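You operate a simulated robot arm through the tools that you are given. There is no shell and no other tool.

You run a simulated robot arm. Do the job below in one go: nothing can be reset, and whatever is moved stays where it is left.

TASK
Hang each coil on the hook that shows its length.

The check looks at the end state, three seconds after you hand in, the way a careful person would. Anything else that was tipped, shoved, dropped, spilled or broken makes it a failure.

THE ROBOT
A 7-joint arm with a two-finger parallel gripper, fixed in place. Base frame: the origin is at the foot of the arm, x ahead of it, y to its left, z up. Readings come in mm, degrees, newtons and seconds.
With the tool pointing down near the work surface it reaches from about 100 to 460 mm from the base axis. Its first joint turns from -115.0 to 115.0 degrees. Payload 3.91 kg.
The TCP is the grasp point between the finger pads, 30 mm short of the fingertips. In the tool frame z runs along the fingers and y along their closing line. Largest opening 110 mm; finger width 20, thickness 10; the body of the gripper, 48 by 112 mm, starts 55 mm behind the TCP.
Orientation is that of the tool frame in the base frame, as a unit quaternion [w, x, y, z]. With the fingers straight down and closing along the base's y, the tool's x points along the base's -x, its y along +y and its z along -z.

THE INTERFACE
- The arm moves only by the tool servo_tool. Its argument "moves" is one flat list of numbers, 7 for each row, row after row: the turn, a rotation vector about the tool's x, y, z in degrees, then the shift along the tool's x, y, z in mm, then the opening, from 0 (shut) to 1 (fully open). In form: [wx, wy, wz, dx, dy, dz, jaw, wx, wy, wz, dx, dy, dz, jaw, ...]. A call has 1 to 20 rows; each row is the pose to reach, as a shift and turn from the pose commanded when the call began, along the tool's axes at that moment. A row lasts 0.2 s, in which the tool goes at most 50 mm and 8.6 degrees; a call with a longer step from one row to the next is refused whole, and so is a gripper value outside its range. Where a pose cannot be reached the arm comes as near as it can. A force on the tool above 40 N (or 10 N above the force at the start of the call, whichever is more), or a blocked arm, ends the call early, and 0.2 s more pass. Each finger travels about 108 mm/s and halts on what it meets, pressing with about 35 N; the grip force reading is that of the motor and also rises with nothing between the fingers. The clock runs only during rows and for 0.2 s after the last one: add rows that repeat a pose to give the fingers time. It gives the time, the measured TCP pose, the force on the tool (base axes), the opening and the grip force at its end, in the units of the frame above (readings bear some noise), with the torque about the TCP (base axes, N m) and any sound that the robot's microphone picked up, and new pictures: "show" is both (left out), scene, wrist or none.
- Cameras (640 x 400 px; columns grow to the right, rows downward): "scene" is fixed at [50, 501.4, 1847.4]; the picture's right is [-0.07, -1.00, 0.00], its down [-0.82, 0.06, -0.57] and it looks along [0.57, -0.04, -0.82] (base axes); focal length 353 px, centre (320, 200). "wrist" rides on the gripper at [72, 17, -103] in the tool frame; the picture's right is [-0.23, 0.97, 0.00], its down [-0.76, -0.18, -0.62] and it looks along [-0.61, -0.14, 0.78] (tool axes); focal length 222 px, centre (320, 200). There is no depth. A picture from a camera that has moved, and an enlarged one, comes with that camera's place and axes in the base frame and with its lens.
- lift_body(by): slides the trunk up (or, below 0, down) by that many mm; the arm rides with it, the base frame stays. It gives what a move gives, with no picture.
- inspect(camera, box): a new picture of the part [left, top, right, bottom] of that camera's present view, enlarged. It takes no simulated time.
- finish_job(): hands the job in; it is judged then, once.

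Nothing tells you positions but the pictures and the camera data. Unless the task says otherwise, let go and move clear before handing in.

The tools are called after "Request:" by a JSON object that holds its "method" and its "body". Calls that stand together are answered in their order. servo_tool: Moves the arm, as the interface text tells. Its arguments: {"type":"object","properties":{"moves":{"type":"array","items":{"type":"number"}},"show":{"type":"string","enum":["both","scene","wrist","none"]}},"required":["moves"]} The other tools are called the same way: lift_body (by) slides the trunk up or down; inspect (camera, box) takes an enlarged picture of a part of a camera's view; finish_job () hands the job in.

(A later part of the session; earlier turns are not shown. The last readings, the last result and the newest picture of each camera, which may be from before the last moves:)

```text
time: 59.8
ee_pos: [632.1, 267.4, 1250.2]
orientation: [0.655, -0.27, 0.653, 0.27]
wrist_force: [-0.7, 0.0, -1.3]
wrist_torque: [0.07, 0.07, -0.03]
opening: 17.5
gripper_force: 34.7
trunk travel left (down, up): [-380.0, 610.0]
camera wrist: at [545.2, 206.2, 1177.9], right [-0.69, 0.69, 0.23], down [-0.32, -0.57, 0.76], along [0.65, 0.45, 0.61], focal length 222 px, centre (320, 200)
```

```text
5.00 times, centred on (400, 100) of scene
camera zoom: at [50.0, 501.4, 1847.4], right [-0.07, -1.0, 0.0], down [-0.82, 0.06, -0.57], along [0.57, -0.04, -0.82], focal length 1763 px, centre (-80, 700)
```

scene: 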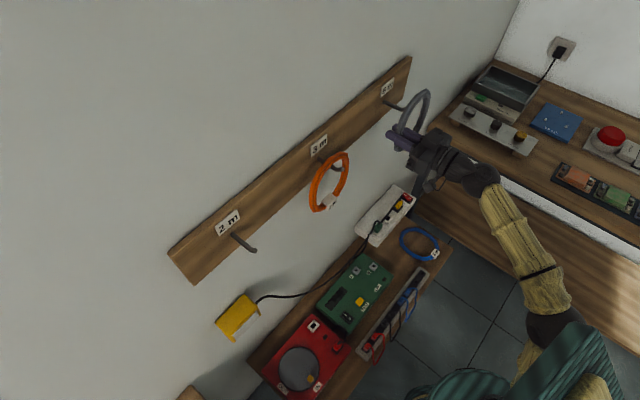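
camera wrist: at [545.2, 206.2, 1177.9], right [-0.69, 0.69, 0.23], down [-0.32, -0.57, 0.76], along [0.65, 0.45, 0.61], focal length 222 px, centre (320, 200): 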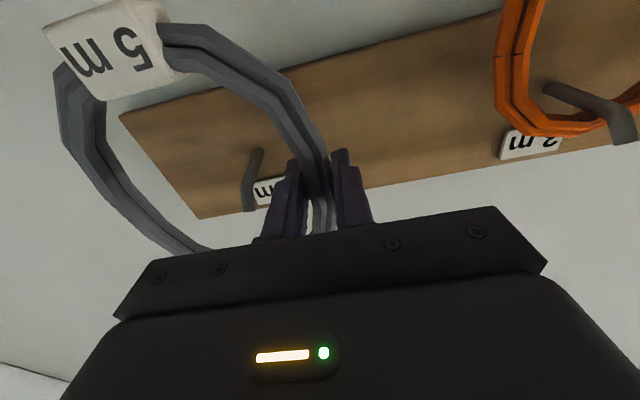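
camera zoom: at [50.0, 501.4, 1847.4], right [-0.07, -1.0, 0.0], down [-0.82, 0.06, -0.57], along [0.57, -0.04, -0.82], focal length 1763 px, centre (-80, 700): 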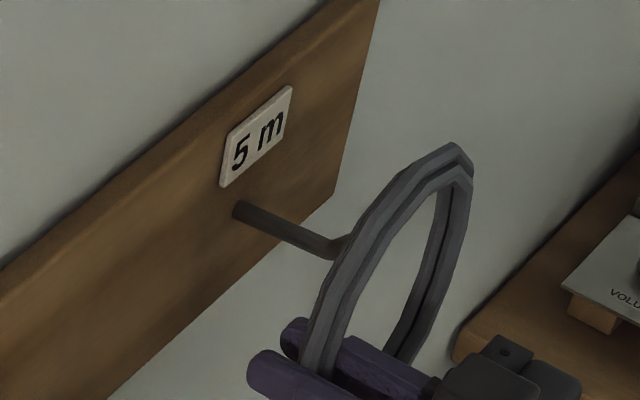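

Same relation as the successful 3 m placement. I'll advance the remaining 54 mm.

Request:
{"method": "servo_tool", "body": {"moves": [0, 0, 0, 0, 0, 12, 0, 0, 0, 0, 0, 0, 26, 0, 0, 0, 0, 0, 0, 40, 0, 0, 0, 0, 0, 0, 54, 0, 0, 0, 0, 0, 0, 54, 0]}}

Request:
{"method": "inspect", "body": {"camera": "scene", "box": [360, 60, 440, 140]}}

```text
time: 61.0
ee_pos: [671.6, 305.7, 1248.9]
orientation: [0.653, -0.271, 0.654, 0.271]
wrist_force: [0.3, 0.5, -1.2]
wrist_torque: [0.04, 0.05, 0.01]
opening: 17.3
gripper_force: 35.1
trunk travel left (down, up): [-380.0, 610.0]
camera wrist: at [584.2, 244.1, 1176.5], right [-0.69, 0.69, 0.23], down [-0.32, -0.57, 0.76], along [0.65, 0.45, 0.61], focal length 222 px, centre (320, 200)
```

scene: 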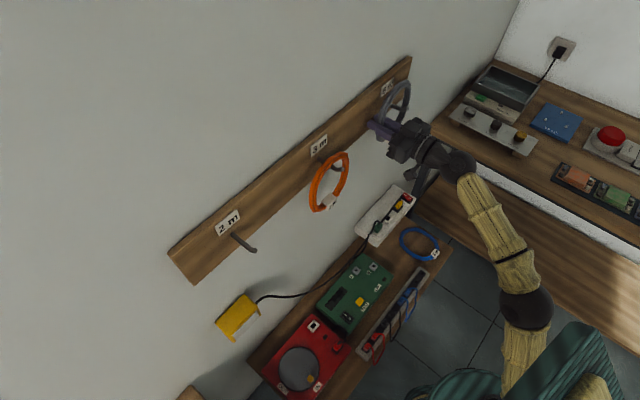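
wrist: 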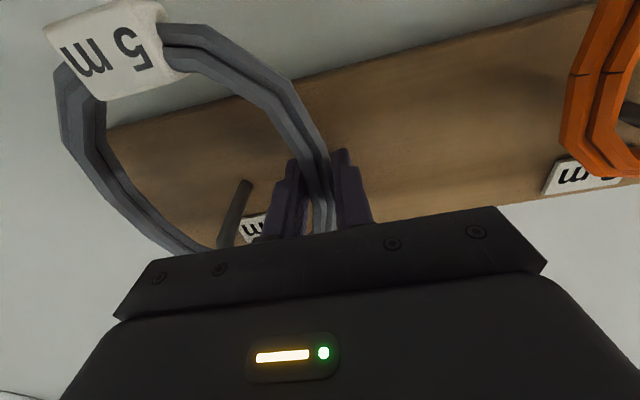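

```text
5.00 times, centred on (400, 100) of scene
camera zoom: at [50.0, 501.4, 1847.4], right [-0.07, -1.0, 0.0], down [-0.82, 0.06, -0.57], along [0.57, -0.04, -0.82], focal length 1763 px, centre (-80, 700)
```

zoom: 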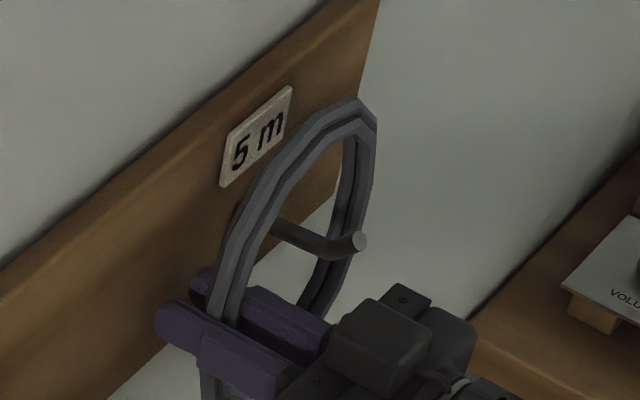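

The hook is inside the grey ring. I'll lower 46 mm, release, and back out straight.

Request:
{"method": "servo_tool", "body": {"moves": [0, 0, 0, 10, 0, 0, 0, 0, 0, 0, 20, 0, 0, 0, 0, 0, 0, 30, 0, 0, 0, 0, 0, 0, 38, 0, 0, 0, 0, 0, 0, 44, 0, 0, 0, 0, 0, 0, 46, 0, 0, 0, 0, 0, 0, 46, 0, 0, 0], "show": "none"}}

Request:
{"method": "inspect", "body": {"camera": "scene", "box": [360, 70, 440, 150]}}

Request:
{"method": "servo_tool", "body": {"moves": [0, 0, 0, 0, 0, 0, 0.25, 0, 0, 0, 0, 0, 0, 0.4, 0, 0, 0, 0, 0, 0, 0.4, 0, 0, 0, 0, 0, 0, 0.4, 0, 0, 0, 0, 0, -15, 0.4, 0, 0, 0, 0, 0, -40, 0.4, 0, 0, 0, 0, 0, -65, 0.4, 0, 0, 0, 0, 0, -90, 0.4]}}

Request:
{"method": "inspect", "body": {"camera": "scene", "box": [360, 70, 440, 150]}}

```text
time: 62.6
ee_pos: [670.0, 305.3, 1205.6]
orientation: [0.655, -0.269, 0.653, 0.269]
wrist_force: [4.2, -1.8, 7.8]
wrist_torque: [-0.29, -0.11, 0.14]
opening: 17.1
gripper_force: 35.6
trunk travel left (down, up): [-380.0, 610.0]
```

```text
5.00 times, centred on (400, 110) of scene
camera zoom: at [50.0, 501.4, 1847.4], right [-0.07, -1.0, 0.0], down [-0.82, 0.06, -0.57], along [0.57, -0.04, -0.82], focal length 1763 px, centre (-80, 650)
```

zoom: 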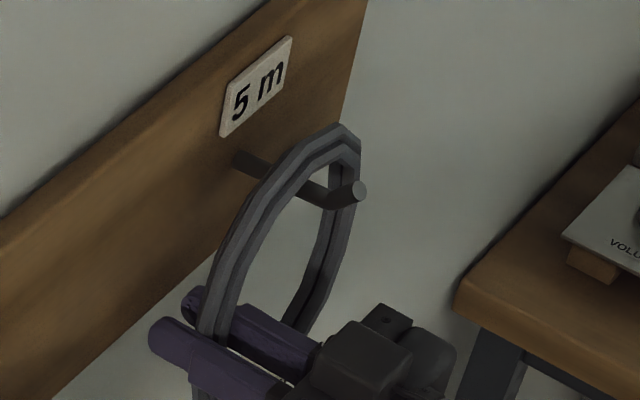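

```text
time: 64.4
ee_pos: [606.8, 242.0, 1203.1]
orientation: [0.654, -0.269, 0.654, 0.27]
wrist_force: [-0.6, -0.7, 0.3]
wrist_torque: [0.0, 0.04, -0.03]
opening: 44.1
gripper_force: 0.1
trunk travel left (down, up): [-380.0, 610.0]
camera wrist: at [519.0, 180.2, 1130.1], right [-0.69, 0.69, 0.23], down [-0.32, -0.57, 0.76], along [0.65, 0.45, 0.61], focal length 222 px, centre (320, 200)
```

scene: 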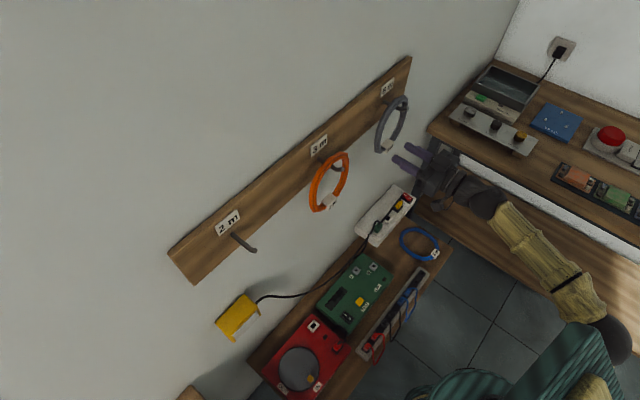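
wrist: 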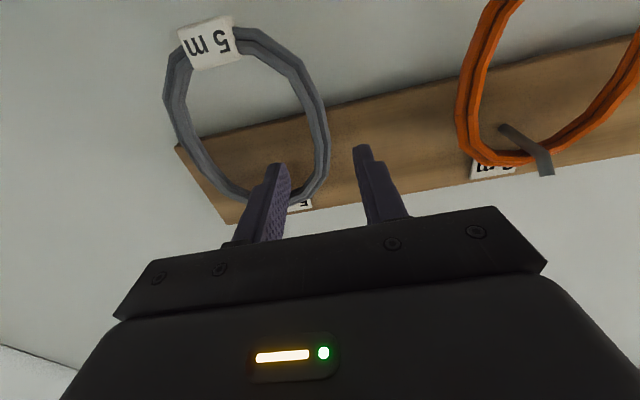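

```text
5.00 times, centred on (400, 110) of scene
camera zoom: at [50.0, 501.4, 1847.4], right [-0.07, -1.0, 0.0], down [-0.82, 0.06, -0.57], along [0.57, -0.04, -0.82], focal length 1763 px, centre (-80, 650)
```

zoom: 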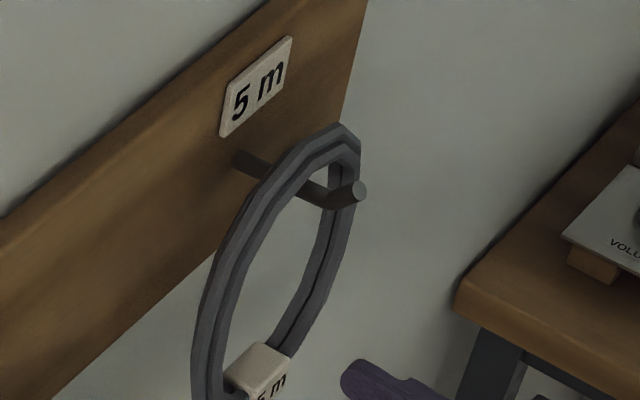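

Grey hangs on the 5 m hook. Next I'll slide left to pick orange off the 3 m hook at its left side (q≈7.5).

Request:
{"method": "servo_tool", "body": {"moves": [0, 0, 0, 0, 20, 0, 0.4, 0, 0, 0, 0, 50, 0, 0.4, 0, 0, 0, 0, 80, 0, 0.5, 0, 0, 0, 0, 110, 0, 0.5, 0, 0, 0, 0, 135, 0, 0.5, 0, 0, 0, 0, 155, 0, 0.5, 0, 0, 0, 0, 175, 0, 0.5, 0, 0, 0, 0, 195, 0, 0.5, 0, 0, 0, 0, 215, 0, 0.5, 0, 0, 0, 0, 235, 0, 0.5, 0, 0, 0, 0, 250, 0, 0.5, 0, 0, 0, 0, 250, 0, 0.5, 0, 0, 0, 0, 250, 0, 0.5]}}

```text
time: 67.2
ee_pos: [429.1, 420.4, 1204.1]
orientation: [0.653, -0.27, 0.654, 0.271]
wrist_force: [-0.1, -0.4, -0.3]
wrist_torque: [0.03, -0.02, 0.02]
opening: 54.8
gripper_force: 0.1
out of reach, approached as far as the arm can: row 9, 10
trunk travel left (down, up): [-380.0, 610.0]
camera wrist: at [342.0, 358.2, 1131.6], right [-0.69, 0.69, 0.23], down [-0.32, -0.57, 0.76], along [0.65, 0.45, 0.61], focal length 222 px, centre (320, 200)
```

scene: 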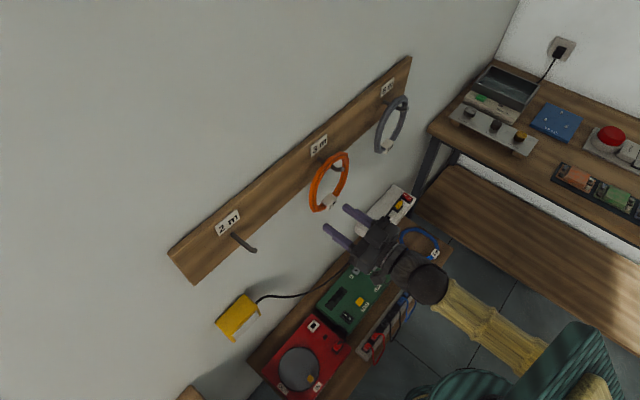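
wrist: 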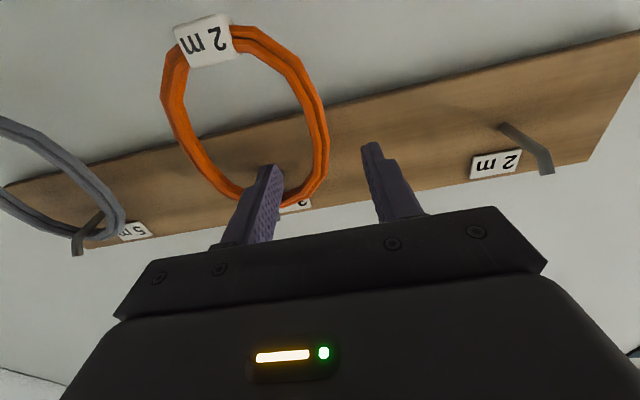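

It passed through and settled at p≈601, q≈6. I'll move in to p≈655 and check centring.

Request:
{"method": "servo_tool", "body": {"moves": [0, 0, 0, 0, 0, 20, 0.5, 0, 0, 0, 0, 0, 40, 0.5, 0, 0, 0, 0, 0, 54, 0.5, 0, 0, 0, 0, 0, 54, 0.5], "show": "none"}}

Request:
{"method": "inspect", "body": {"camera": "wrist", "box": [180, 40, 420, 220]}}

Request:
{"method": "inspect", "body": {"camera": "scene", "box": [280, 130, 380, 230]}}

```text
time: 68.2
ee_pos: [468.1, 458.2, 1202.4]
orientation: [0.653, -0.271, 0.653, 0.271]
wrist_force: [0.8, -0.6, 0.3]
wrist_torque: [-0.01, 0.01, 0.0]
opening: 55.0
gripper_force: 0.0
trunk travel left (down, up): [-380.0, 610.0]
```

```text
2.22 times, centred on (300, 130) of wrist
camera zoom: at [380.9, 397.1, 1130.1], right [-0.69, 0.69, 0.23], down [-0.32, -0.57, 0.76], along [0.65, 0.45, 0.61], focal length 494 px, centre (364, 356)
```

zoom: 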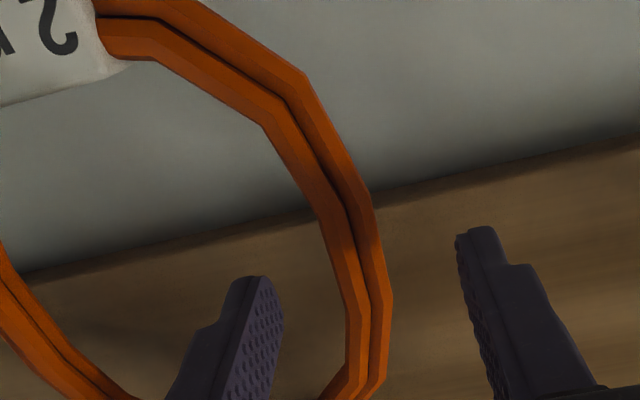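

```text
4.00 times, centred on (330, 180) of scene
camera zoom: at [50.0, 501.4, 1847.4], right [-0.07, -1.0, 0.0], down [-0.82, 0.06, -0.57], along [0.57, -0.04, -0.82], focal length 1410 px, centre (280, 280)
```

zoom: 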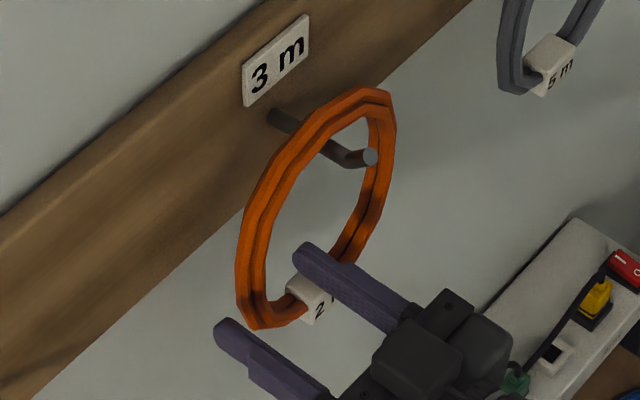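

The ring is within about 1.5 mm of centre. I'll advance 36 mm, close, and lift 45 mm.

Request:
{"method": "servo_tool", "body": {"moves": [0, 0, 0, 0, -1.5, 12, 0.5, 0, 0, 0, 0, -1.5, 25, 0.5, 0, 0, 0, 0, -1.5, 36, 0.5, 0, 0, 0, 0, -1.5, 36, 0.5, 0, 0, 0, 0, -1.5, 36, 0.3, 0, 0, 0, 0, -1.5, 36, 0.1, 0, 0, 0, 0, -1.5, 36, 0, 0, 0, 0, 0, -1.5, 36, 0, 0, 0, 0, 0, -1.5, 36, 0]}}

Request:
{"method": "inspect", "body": {"camera": "scene", "box": [280, 130, 380, 230]}}

```text
time: 70.2
ee_pos: [493.6, 480.7, 1203.7]
orientation: [0.654, -0.27, 0.654, 0.269]
wrist_force: [0.7, -0.5, -0.1]
wrist_torque: [0.07, 0.06, -0.05]
opening: 17.1
gripper_force: 35.2
trunk travel left (down, up): [-380.0, 610.0]
camera wrist: at [407.3, 420.1, 1130.0], right [-0.69, 0.69, 0.23], down [-0.32, -0.57, 0.76], along [0.65, 0.45, 0.61], focal length 222 px, centre (320, 200)
```

scene: 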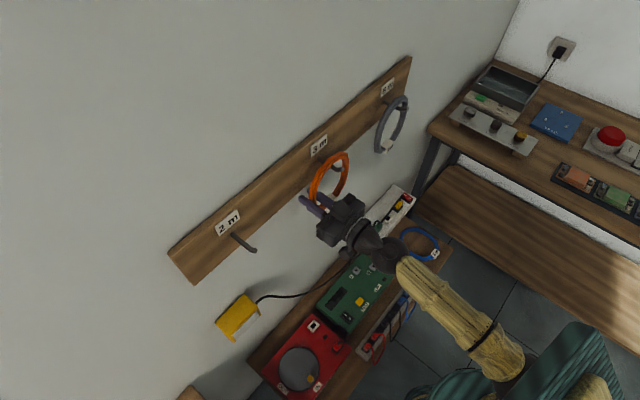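
wrist: 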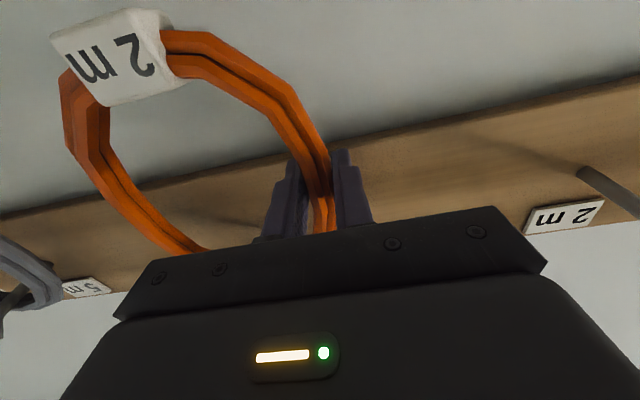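

```text
4.00 times, centred on (330, 180) of scene
camera zoom: at [50.0, 501.4, 1847.4], right [-0.07, -1.0, 0.0], down [-0.82, 0.06, -0.57], along [0.57, -0.04, -0.82], focal length 1410 px, centre (280, 280)
```

zoom: 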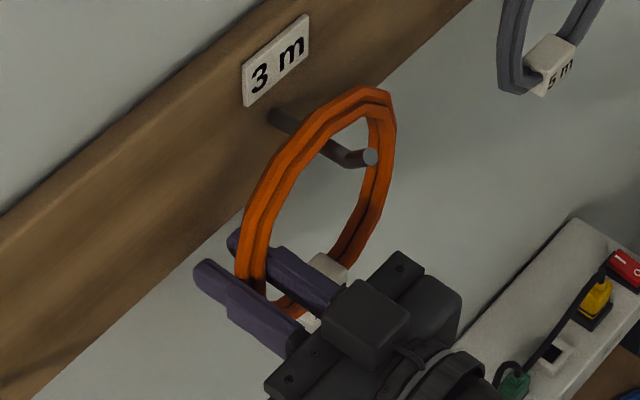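

Gripped. I'll lift, pull back 100 mm, and slide left to the now empty 2 m hook.

Request:
{"method": "servo_tool", "body": {"moves": [0, 0, 0, -8, 0, 0, 0, 0, 0, 0, -18, 0, 0, 0, 0, 0, 0, -28, 0, 0, 0, 0, 0, 0, -38, 0, 0, 0, 0, 0, 0, -45, 0, 0, 0, 0, 0, 0, -45, 0, 0, 0, 0, 0, 0, -45, 0, -15, 0, 0, 0, 0, -45, 0, -40, 0, 0, 0, 0, -45, 0, -70, 0, 0, 0, 0, -45, 0, -90, 0, 0, 0, 0, -45, 0, -100, 0]}}

Request:
{"method": "servo_tool", "body": {"moves": [0, 0, 0, 0, 15, 0, 0, 0, 0, 0, 0, 40, 0, 0, 0, 0, 0, 0, 65, 0, 0, 0, 0, 0, 0, 90, 0, 0, 0, 0, 0, 0, 115, 0, 0, 0, 0, 0, 0, 140, 0, 0, 0, 0, 0, 0, 140, 0, 0]}}

```text
time: 72.6
ee_pos: [422.7, 412.7, 1249.8]
orientation: [0.653, -0.27, 0.653, 0.27]
wrist_force: [-0.5, -0.2, -0.7]
wrist_torque: [0.05, 0.05, 0.02]
opening: 17.0
gripper_force: 35.8
trunk travel left (down, up): [-380.0, 610.0]
camera wrist: at [336.7, 350.5, 1176.5], right [-0.69, 0.69, 0.23], down [-0.32, -0.57, 0.76], along [0.65, 0.45, 0.61], focal length 222 px, centre (320, 200)
```

scene: 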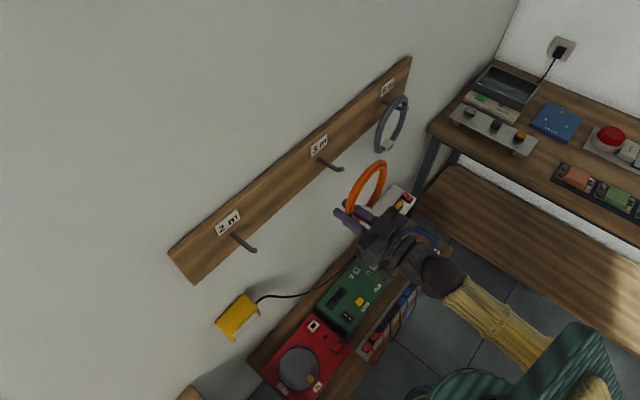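
wrist: 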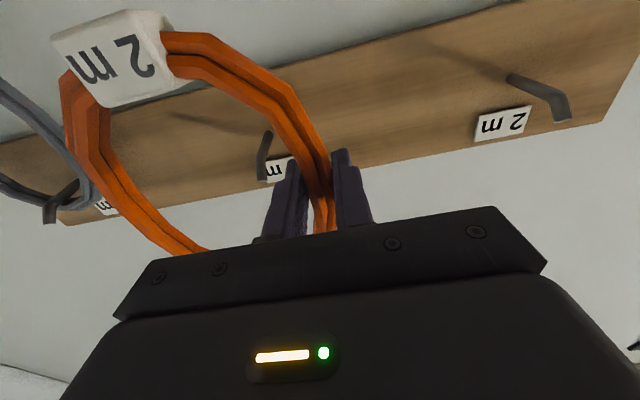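

```text
time: 74.2
ee_pos: [332.5, 503.1, 1255.6]
orientation: [0.652, -0.262, 0.656, 0.275]
wrist_force: [-0.1, -1.0, -1.5]
wrist_torque: [0.03, 0.04, -0.03]
opening: 17.2
gripper_force: 34.7
trunk travel left (down, up): [-380.0, 610.0]
camera wrist: at [244.5, 442.8, 1181.8], right [-0.68, 0.69, 0.25], down [-0.31, -0.58, 0.76], along [0.66, 0.44, 0.6], focal length 222 px, centre (320, 200)
```

scene: 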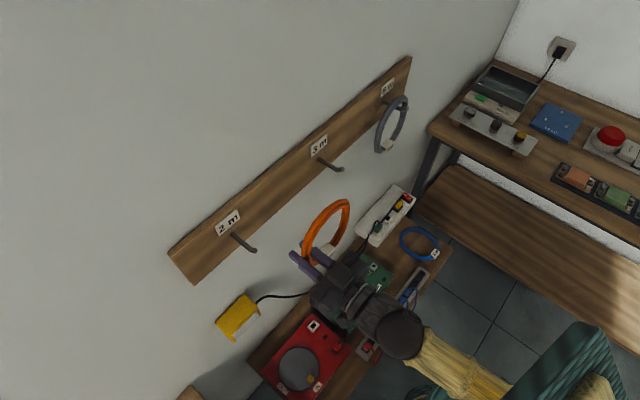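
wrist: 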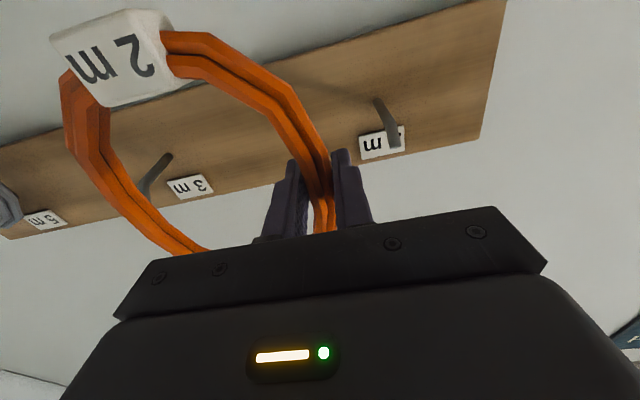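

It's lagging a little (q=−121 rather than −133). I'll hold for a moment and see whether it settles.

Request:
{"method": "servo_tool", "body": {"moves": [0, 0, 0, 0, 0, 0, 0, 0, 0, 0, 0, 0, 0, 0, 0, 0, 0, 0, 0, 0, 0], "show": "scene"}}

```text
time: 75.0
ee_pos: [331.0, 503.0, 1254.2]
orientation: [0.651, -0.262, 0.656, 0.277]
wrist_force: [0.0, 0.1, -1.7]
wrist_torque: [0.06, 0.04, -0.02]
opening: 17.2
gripper_force: 34.7
trunk travel left (down, up): [-380.0, 610.0]
```

scene: 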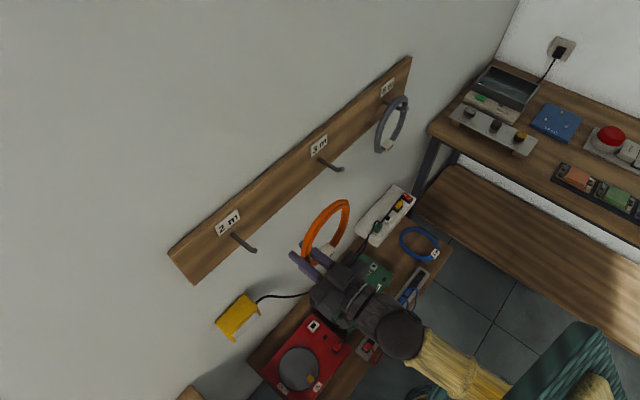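

The arm is pressing against a limit again: crossing from right to left put the forearm roll on the wrong side. I'll go back right to q≈100, lower the trunk so the forearm rises toward the wrist, and cross again.

Request:
{"method": "servo_tool", "body": {"moves": [0, 0, 0, 0, -20, 0, 0, 0, 0, 0, 0, -45, 0, 0, 0, 0, 0, 0, -75, 0, 0, 0, 0, 0, 0, -105, 0, 0, 0, 0, 0, 0, -135, 0, 0, 0, 0, 0, 0, -165, 0, 0, 0, 0, 0, 0, -195, 0, 0, 0, 0, 0, 0, -220, 0, 0, 0, 0, 0, 0, -240, 0, 0, 0, 0, 0, 0, -255, 0, 0, 0, 0, 0, 0, -255, 0, 0], "show": "scene"}}

```text
time: 77.4
ee_pos: [503.2, 330.9, 1249.4]
orientation: [0.654, -0.27, 0.654, 0.27]
wrist_force: [-0.1, 0.9, -0.9]
wrist_torque: [0.12, 0.08, 0.02]
opening: 17.5
gripper_force: 34.3
trunk travel left (down, up): [-380.0, 610.0]
```

scene: 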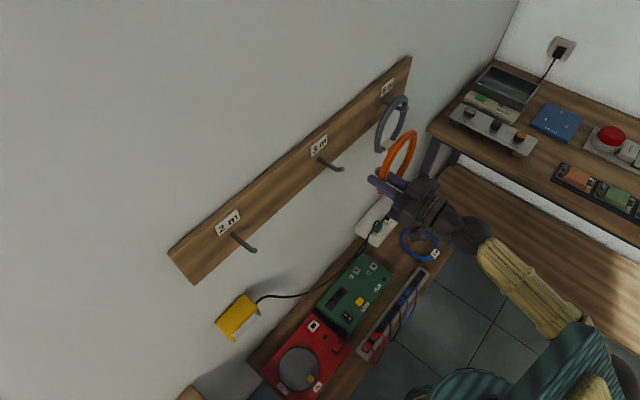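

I'm at q=122, p=590 with a clean orientation. Now I'll lower the trunk 75 mm with the tool height compensated.

Request:
{"method": "servo_tool", "body": {"moves": [0, 0, 0, -25, 0, 0, 0, 0, 0, 0, -50, 0, 0, 0, 0, 0, 0, -75, 0, 0, 0, 0, 0, 0, -75, 0, 0, 0], "show": "none"}}

Request:
{"method": "lift_body", "body": {"by": -75}}

Request:
{"method": "servo_tool", "body": {"moves": [0, 0, 0, 0, 10, 0, 0, 0, 0, 0, 0, 25, 0, 0, 0, 0, 0, 0, 40, 0, 0, 0, 0, 0, 0, 55, 0, 0, 0, 0, 0, 0, 70, 0, 0, 0, 0, 0, 0, 85, 0, 0, 0, 0, 0, 0, 100, 0, 0, 0, 0, 0, 0, 115, 0, 0, 0, 0, 0, 0, 115, 0, 0], "show": "scene"}}

```text
time: 78.4
ee_pos: [504.5, 328.6, 1323.9]
orientation: [0.654, -0.27, 0.653, 0.27]
wrist_force: [0.4, 0.1, -2.4]
wrist_torque: [0.06, 0.03, 0.02]
opening: 17.3
gripper_force: 34.5
trunk travel left (down, up): [-380.0, 610.0]
```

```text
time: 79.5
ee_pos: [505.5, 328.4, 1249.5]
orientation: [0.654, -0.27, 0.654, 0.27]
wrist_force: [-0.7, 0.5, -1.1]
wrist_torque: [0.06, 0.06, 0.0]
opening: 17.2
gripper_force: 35.0
trunk travel left (down, up): [-305.0, 685.0]
```

```text
time: 81.5
ee_pos: [423.3, 410.4, 1249.2]
orientation: [0.654, -0.27, 0.653, 0.27]
wrist_force: [0.3, -0.3, -1.4]
wrist_torque: [0.05, 0.05, -0.04]
opening: 17.0
gripper_force: 34.9
trunk travel left (down, up): [-305.0, 685.0]
```

scene: 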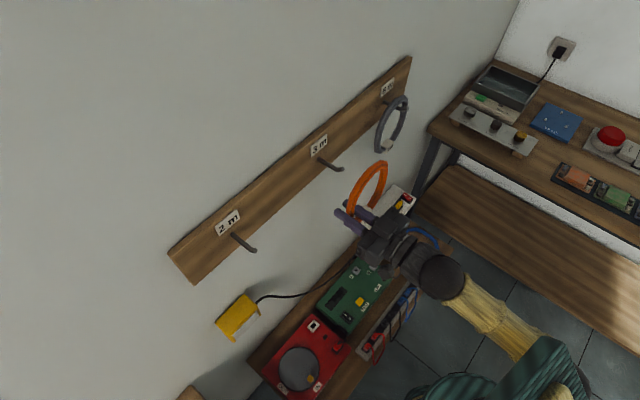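

It crossed smoothly this time. Continuing left.

Request:
{"method": "servo_tool", "body": {"moves": [0, 0, 0, 0, 15, 0, 0, 0, 0, 0, 0, 35, 0, 0, 0, 0, 0, 0, 55, 0, 0, 0, 0, 0, 0, 75, 0, 0, 0, 0, 0, 0, 95, 0, 0, 0, 0, 0, 0, 115, 0, 0, 0, 0, 0, 0, 135, 0, 0, 0, 0, 0, 0, 135, 0, 0], "show": "scene"}}

```text
time: 83.3
ee_pos: [327.8, 507.1, 1249.4]
orientation: [0.654, -0.269, 0.654, 0.269]
wrist_force: [0.2, 0.6, -1.2]
wrist_torque: [0.07, 0.04, 0.0]
opening: 17.2
gripper_force: 35.3
trunk travel left (down, up): [-305.0, 685.0]
```

scene: 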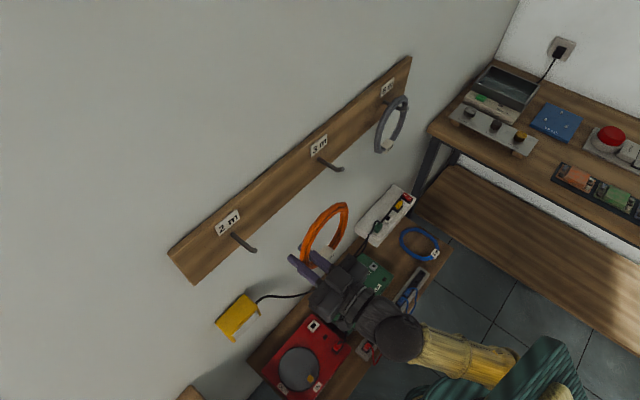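

All good at q=−127. The last 113 mm to line up with the 2 m hook.

Request:
{"method": "servo_tool", "body": {"moves": [0, 0, 0, 0, 15, 0, 0, 0, 0, 0, 0, 35, 0, 0, 0, 0, 0, 0, 55, 0, 0, 0, 0, 0, 0, 75, 0, 0, 0, 0, 0, 0, 95, 0, 0, 0, 0, 0, 0, 113, 0, 0, 0, 0, 0, 0, 113, 0, 0]}}

```text
time: 84.9
ee_pos: [247.9, 586.9, 1249.5]
orientation: [0.653, -0.27, 0.654, 0.27]
wrist_force: [0.8, -0.4, -1.3]
wrist_torque: [0.05, 0.07, -0.01]
opening: 17.2
gripper_force: 35.3
trunk travel left (down, up): [-305.0, 685.0]
camera wrist: at [161.5, 524.7, 1176.4], right [-0.69, 0.69, 0.23], down [-0.32, -0.57, 0.76], along [0.65, 0.45, 0.61], focal length 222 px, centre (320, 200)
```

scene: 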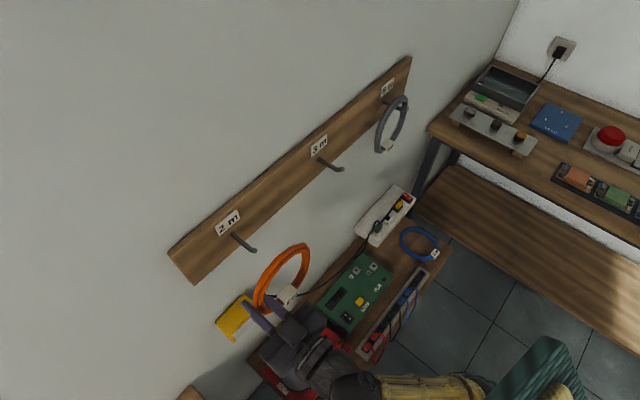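
wrist: 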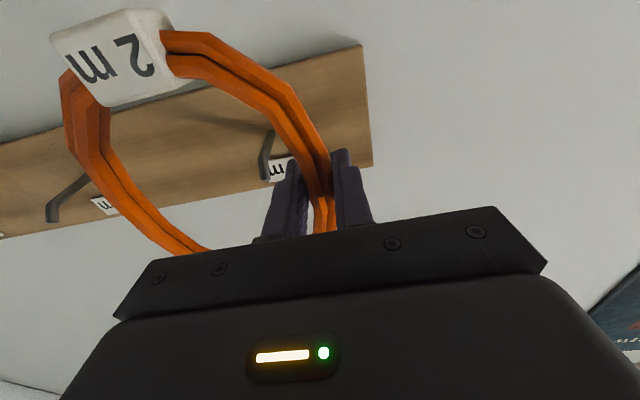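

Aligned at q=−240. I'll raise the trunk back by 75 mm for full forward reach, compensating the tool height, and then advance.

Request:
{"method": "lift_body", "body": {"by": 75}}

Request:
{"method": "servo_tool", "body": {"moves": [0, 0, 0, 25, 0, 0, 0, 0, 0, 0, 50, 0, 0, 0, 0, 0, 0, 75, 0, 0, 0, 0, 0, 0, 75, 0, 15, 0, 0, 0, 0, 75, 0, 35, 0, 0, 0, 0, 75, 0, 48, 0, 0, 0, 0, 75, 0, 48, 0]}}

Request:
{"method": "inspect", "body": {"camera": "scene", "box": [190, 200, 290, 300]}}

```text
time: 86.0
ee_pos: [248.1, 586.8, 1325.1]
orientation: [0.653, -0.27, 0.653, 0.27]
wrist_force: [0.0, 0.3, -1.7]
wrist_torque: [0.06, 0.02, 0.02]
opening: 17.1
gripper_force: 34.8
trunk travel left (down, up): [-380.0, 610.0]
```

```text
time: 87.6
ee_pos: [283.4, 620.2, 1249.4]
orientation: [0.653, -0.27, 0.654, 0.27]
wrist_force: [0.3, -0.1, -1.9]
wrist_torque: [0.05, 0.06, 0.02]
opening: 17.4
gripper_force: 34.7
trunk travel left (down, up): [-380.0, 610.0]
camera wrist: at [196.4, 558.8, 1176.1], right [-0.69, 0.69, 0.23], down [-0.32, -0.57, 0.76], along [0.65, 0.45, 0.61], focal length 222 px, centre (320, 200)
```

scene: 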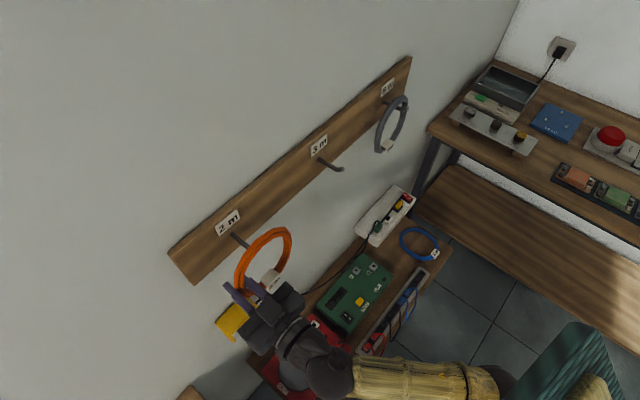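
wrist: 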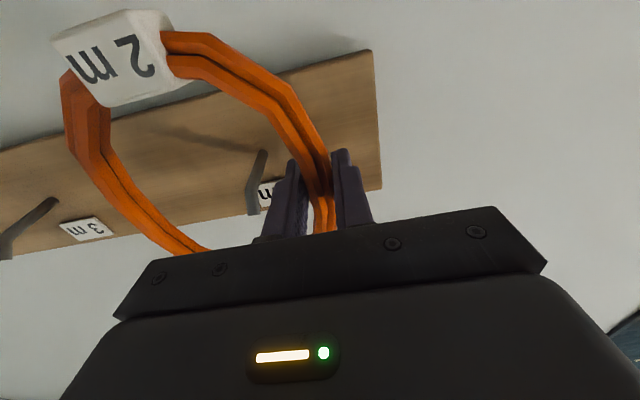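

```text
4.00 times, centred on (240, 250) of scene
camera zoom: at [50.0, 501.4, 1847.4], right [-0.07, -1.0, 0.0], down [-0.82, 0.06, -0.57], along [0.57, -0.04, -0.82], focal length 1410 px, centre (640, 0)
```

zoom: 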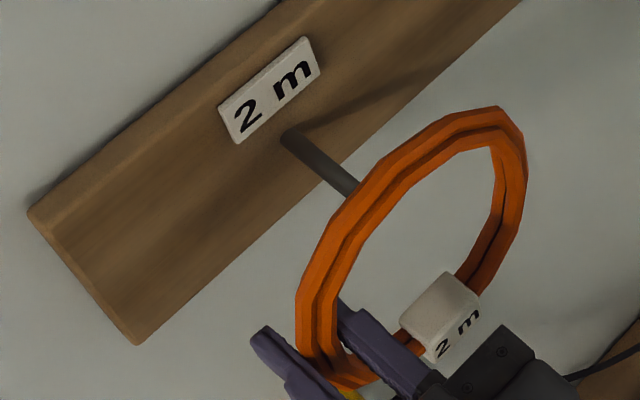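

Same picture as the earlier placements. I'll advance the last 52 mm.

Request:
{"method": "servo_tool", "body": {"moves": [0, 0, 0, 0, 0, 12, 0, 0, 0, 0, 0, 0, 25, 0, 0, 0, 0, 0, 0, 39, 0, 0, 0, 0, 0, 0, 52, 0, 0, 0, 0, 0, 0, 52, 0], "show": "wrist"}}

Request:
{"method": "inspect", "body": {"camera": "scene", "box": [190, 200, 290, 300]}}

```text
time: 88.8
ee_pos: [319.9, 658.4, 1248.4]
orientation: [0.653, -0.27, 0.654, 0.269]
wrist_force: [-0.5, 0.6, -0.9]
wrist_torque: [0.04, 0.07, 0.04]
opening: 17.3
gripper_force: 35.0
trunk travel left (down, up): [-380.0, 610.0]
camera wrist: at [233.0, 596.5, 1176.6], right [-0.69, 0.69, 0.23], down [-0.32, -0.57, 0.76], along [0.65, 0.45, 0.61], focal length 222 px, centre (320, 200)
```

wrist: 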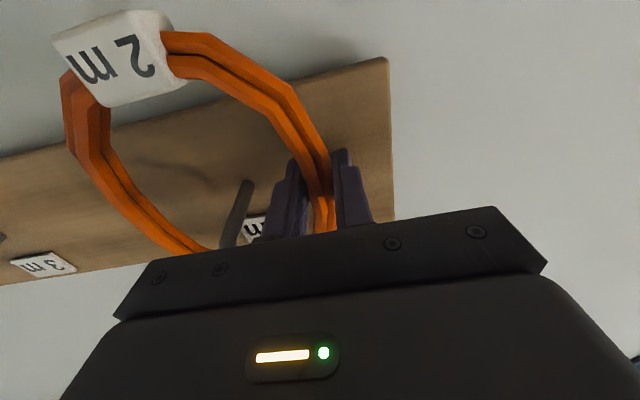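

```text
4.00 times, centred on (240, 250) of scene
camera zoom: at [50.0, 501.4, 1847.4], right [-0.07, -1.0, 0.0], down [-0.82, 0.06, -0.57], along [0.57, -0.04, -0.82], focal length 1410 px, centre (640, 0)
```

zoom: 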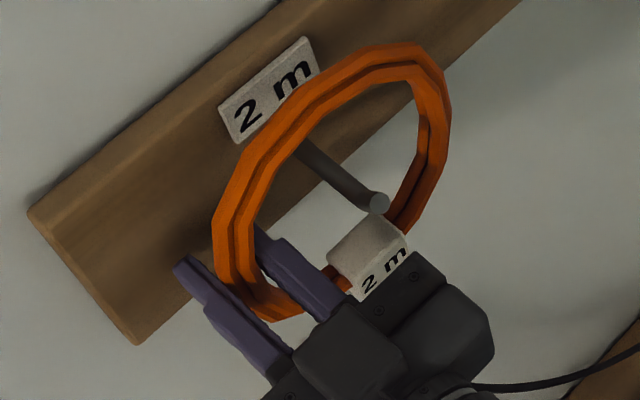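

The hook is through the orange ring. I'll lower 44 mm, release, and back out.

Request:
{"method": "servo_tool", "body": {"moves": [0, 0, 0, 10, 0, 0, 0, 0, 0, 0, 20, 0, 0, 0, 0, 0, 0, 30, 0, 0, 0, 0, 0, 0, 38, 0, 0, 0, 0, 0, 0, 43, 0, 0, 0, 0, 0, 0, 44, 0, 0, 0, 0, 0, 0, 44, 0, 0, 0], "show": "none"}}

Request:
{"method": "servo_tool", "body": {"moves": [0, 0, 0, 0, 0, 0, 0.25, 0, 0, 0, 0, 0, 0, 0.4, 0, 0, 0, 0, 0, 0, 0.4, 0, 0, 0, 0, 0, 0, 0.4, 0, 0, 0, 0, 0, -15, 0.4, 0, 0, 0, 0, 0, -40, 0.4, 0, 0, 0, 0, 0, -70, 0.4, 0, 0, 0, 0, 0, -100, 0.4]}}

Request:
{"method": "inspect", "body": {"camera": "scene", "box": [190, 200, 290, 300]}}

```text
time: 90.4
ee_pos: [318.8, 658.8, 1203.9]
orientation: [0.653, -0.27, 0.654, 0.27]
wrist_force: [0.8, 0.6, -0.8]
wrist_torque: [0.05, 0.05, 0.0]
opening: 17.0
gripper_force: 34.7
trunk travel left (down, up): [-380.0, 610.0]
```

```text
time: 92.2
ee_pos: [248.5, 586.1, 1205.4]
orientation: [0.654, -0.27, 0.653, 0.27]
wrist_force: [0.0, 0.1, -0.6]
wrist_torque: [0.03, -0.01, -0.01]
opening: 44.0
gripper_force: 0.1
trunk travel left (down, up): [-380.0, 610.0]
camera wrist: at [160.4, 523.8, 1132.6], right [-0.69, 0.69, 0.23], down [-0.32, -0.57, 0.76], along [0.65, 0.45, 0.61], focal length 222 px, centre (320, 200)
```

scene: 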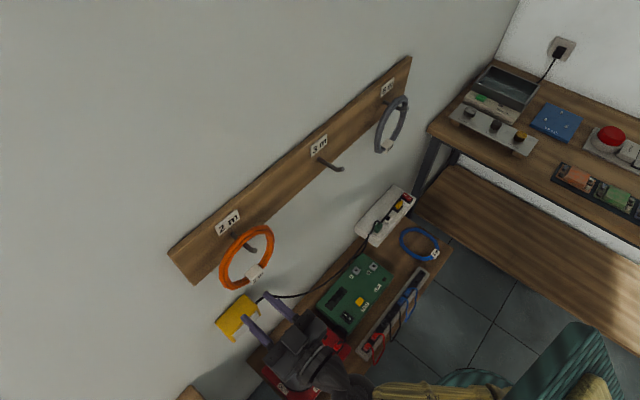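
wrist: 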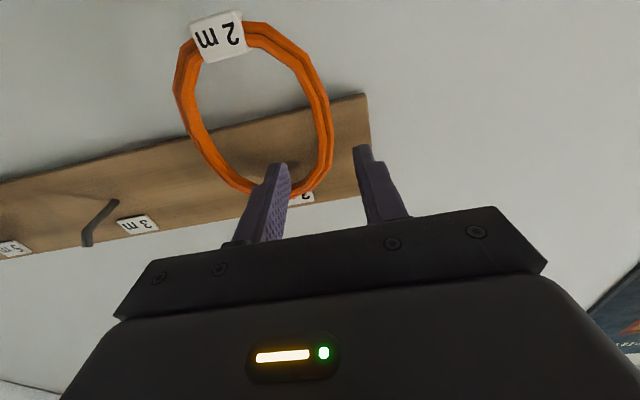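

```text
4.00 times, centred on (240, 250) of scene
camera zoom: at [50.0, 501.4, 1847.4], right [-0.07, -1.0, 0.0], down [-0.82, 0.06, -0.57], along [0.57, -0.04, -0.82], focal length 1410 px, centre (640, 0)
```

zoom: 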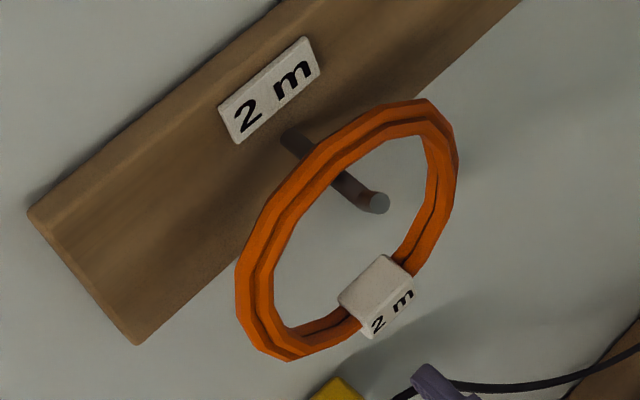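

All labels checked: orange (2 m) and grey (5 m) are on their hooks. Next is the blue coil, triangulated at about [735, 20] on a shelf near z≈485. I'll pitch the tool down about the wrist first, well clear of the wall.

Request:
{"method": "servo_tool", "body": {"moves": [0, 8.2, 0, 29, 0, -2, 0.5, 0, 16.4, 0, 58, 0, -8, 0.5, 0, 24.5, 0, 85, 0, -19, 0.5, 0, 32.7, 0, 111, 0, -33, 0.5, 0, 40.9, 0, 135, 0, -50, 0.5, 0, 49.1, 0, 156, 0, -71, 0.5, 0, 57.3, 0, 173, 0, -95, 0.5, 0, 65.5, 0, 187, 0, -121, 0.5, 0, 73.6, 0, 198, 0, -148, 0.5, 0, 81.8, 0, 204, 0, -177, 0.5, 0, 90, 0, 206, 0, -206, 0.5, 0, 90, 0, 206, 0, -206, 0.5]}}

```text
time: 94.8
ee_pos: [102.8, 440.2, 1000.8]
orientation: [-0.001, -0.382, 0.924, 0.001]
wrist_force: [1.2, 0.1, -0.1]
wrist_torque: [0.0, 0.0, -0.02]
opening: 54.7
gripper_force: 0.0
trunk travel left (down, up): [-380.0, 610.0]
camera wrist: at [37.6, 400.2, 1103.0], right [-0.53, 0.85, 0.0], down [0.67, 0.41, 0.62], along [0.53, 0.33, -0.78], focal length 222 px, centre (320, 200)
```

scene: 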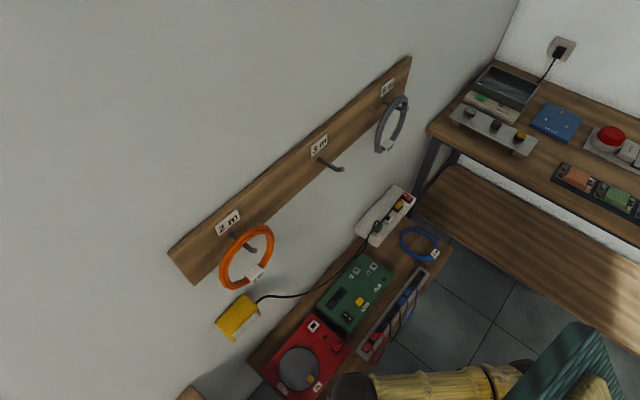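
wrist: 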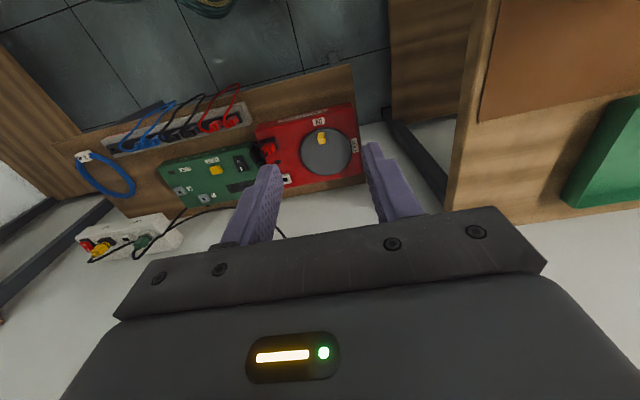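

Tool down and clear. I'll swing the arm right to azimuth ~3° at radius ~480, over the open floor toward the blue coil.

Request:
{"method": "servo_tool", "body": {"moves": [0, 0, 0, -23.4, -38.1, 0, 0.5, 0, 0, 0, -43.6, -78.8, 0, 0.5, 0, 0, 0, -59.5, -121.4, 0, 0.5, 0, 0, 0, -71.1, -165.7, 0, 0.5, 0, 0, 0, -78.2, -211.1, 0, 0.5, 0, 0, 0, -80.9, -257.2, 0, 0.5, 0, 0, 0, -78.9, -303.6, 0, 0.5, 0, 0, 0, -72.3, -349.8, 0, 0.5, 0, 0, 0, -61.1, -395.3, 0, 0.5, 0, 0, 0, -45.3, -439.7, 0, 0.5, 0, 0, 0, -25, -482.4, 0, 0.5, 0, 0, 0, -0.6, -523.1, 0, 0.5, 0, 0, 0, 27.3, -559.7, 0, 0.5, 0, 0, 0, 27.3, -559.7, 0, 0.5]}}

```text
time: 97.8
ee_pos: [477.5, 23.2, 1000.8]
orientation: [0.001, -0.382, 0.924, 0.0]
wrist_force: [0.3, 0.5, -0.3]
wrist_torque: [0.05, 0.03, 0.03]
opening: 55.0
gripper_force: 0.1
trunk travel left (down, up): [-380.0, 610.0]
camera wrist: at [414.0, -15.9, 1102.0], right [-0.53, 0.85, 0.0], down [0.67, 0.41, 0.62], along [0.53, 0.33, -0.78], focal length 222 px, centre (320, 200)
```

scene: 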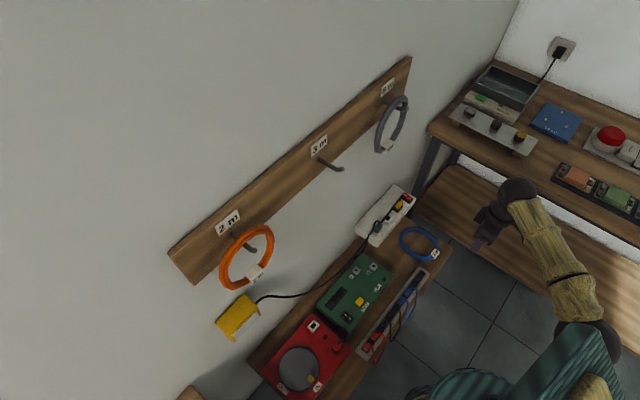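
wrist: 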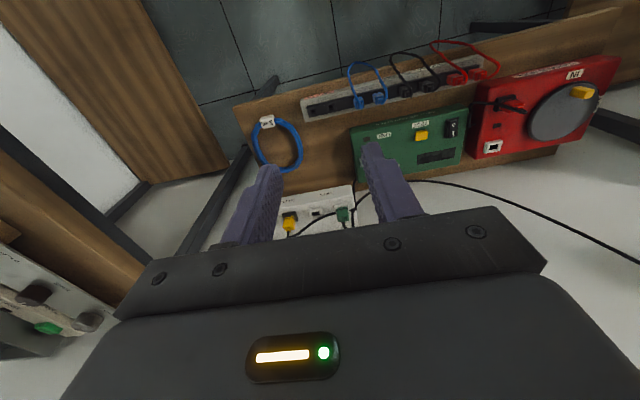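

The view is clear below the arm. I'll lower the trunk 230 mm and take a closer look at the blue coil.

Request:
{"method": "lift_body", "body": {"by": -230}}

Request:
{"method": "inspect", "body": {"camera": "wrist", "box": [0, 0, 640, 400]}}

Request:
{"method": "inspect", "body": {"camera": "wrist", "box": [200, 60, 360, 200]}}

Request:
{"method": "inspect", "body": {"camera": "scene", "box": [370, 190, 470, 300]}}

```text
time: 100.3
ee_pos: [480.3, 24.9, 769.7]
orientation: [0.0, -0.381, 0.924, 0.0]
wrist_force: [0.0, 0.1, 0.1]
wrist_torque: [-0.03, 0.02, 0.01]
opening: 54.9
gripper_force: 0.1
trunk travel left (down, up): [-150.0, 840.0]
```

```text
1.00 times, centred on (320, 200) of wrist (not enlarged: the box is as wide or as high as the picture)
camera zoom: at [413.9, -15.2, 872.1], right [-0.53, 0.85, 0.0], down [0.67, 0.41, 0.62], along [0.53, 0.33, -0.78], focal length 222 px, centre (320, 200)
```

zoom: 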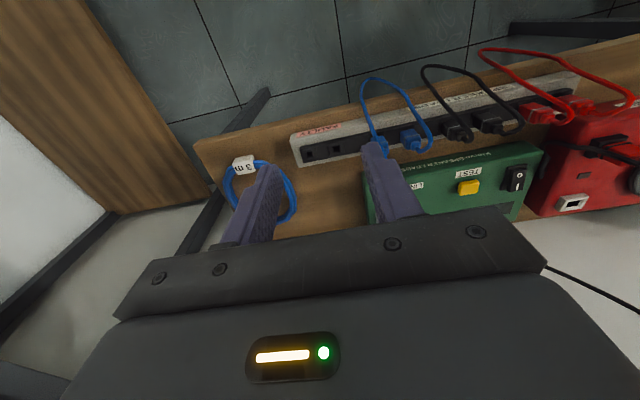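

```text
2.86 times, centred on (280, 130) of wrist
camera zoom: at [413.9, -15.2, 872.1], right [-0.53, 0.85, 0.0], down [0.67, 0.41, 0.62], along [0.53, 0.33, -0.78], focal length 635 px, centre (434, 400)
```

zoom: 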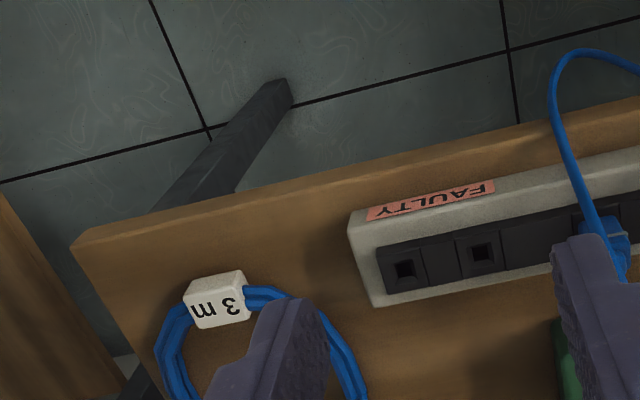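

```text
3.64 times, centred on (420, 245) of scene
camera zoom: at [50.0, 501.4, 1847.4], right [-0.07, -1.0, 0.0], down [-0.82, 0.06, -0.57], along [0.57, -0.04, -0.82], focal length 1282 px, centre (-44, 36)
```

zoom: 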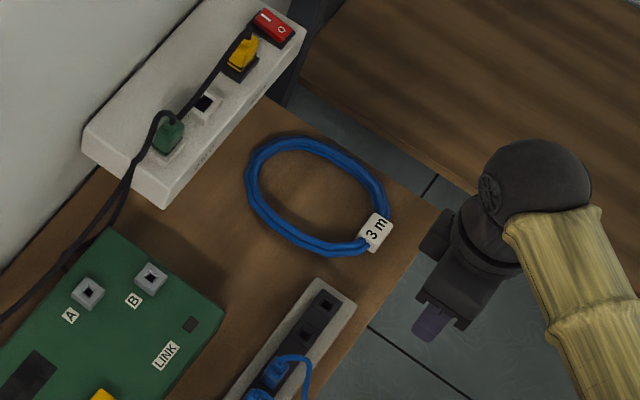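

The tag triangulates to about [669, −26, 505] and the blue ring centre to about [727, 29], outer radius ~77, with the shelf top near z≈497. Gripping at [678, 78] with the present yaw leaves the tag at the bottom when hung. I'll raise the trunk for level reach, then move above that point.

Request:
{"method": "lift_body", "body": {"by": 110}}

Request:
{"method": "servo_tool", "body": {"moves": [0, 0, 0, -10, -6, 35, 0.5, 0, 0, 0, -30, -18, 75, 0.5, 0, 0, 0, -55, -32, 112, 0.5, 0, 0, 0, -80, -46, 145, 0.5, 0, 0, 0, -105, -60, 175, 0.5, 0, 0, 0, -130, -75, 205, 0.5, 0, 0, 0, -155, -90, 230, 0.5, 0, 0, 0, -177, -102, 250, 0.5, 0, 0, 0, -177, -102, 250, 0.5]}}

```text
time: 101.7
ee_pos: [479.1, 25.0, 879.2]
orientation: [-0.001, -0.382, 0.924, 0.0]
wrist_force: [0.1, 0.1, -0.4]
wrist_torque: [-0.04, -0.03, 0.0]
opening: 54.9
gripper_force: 0.0
trunk travel left (down, up): [-260.0, 730.0]
```

```text
time: 103.7
ee_pos: [675.8, 78.6, 628.1]
orientation: [0.0, -0.382, 0.924, 0.0]
wrist_force: [-0.1, 0.5, -0.8]
wrist_torque: [0.03, 0.01, -0.02]
opening: 55.2
gripper_force: 0.1
trunk travel left (down, up): [-260.0, 730.0]
camera wrist: at [611.7, 38.7, 731.4], right [-0.53, 0.85, 0.0], down [0.67, 0.41, 0.62], along [0.53, 0.33, -0.78], focal length 222 px, centre (320, 200)
```

scene: 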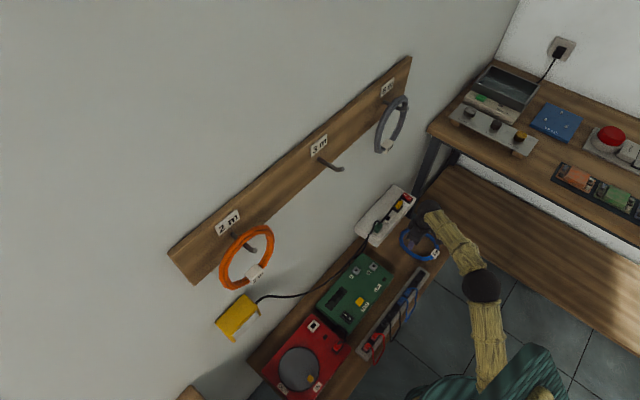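
wrist: 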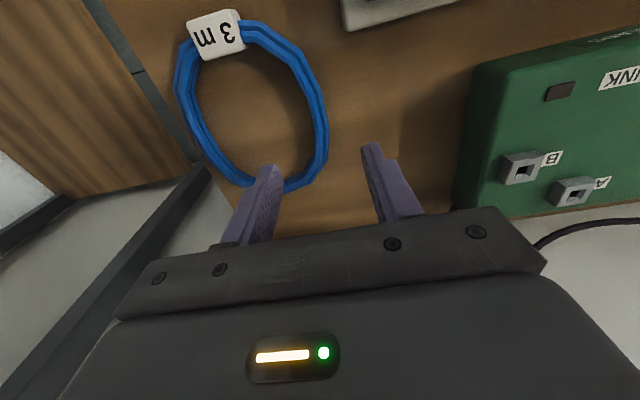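

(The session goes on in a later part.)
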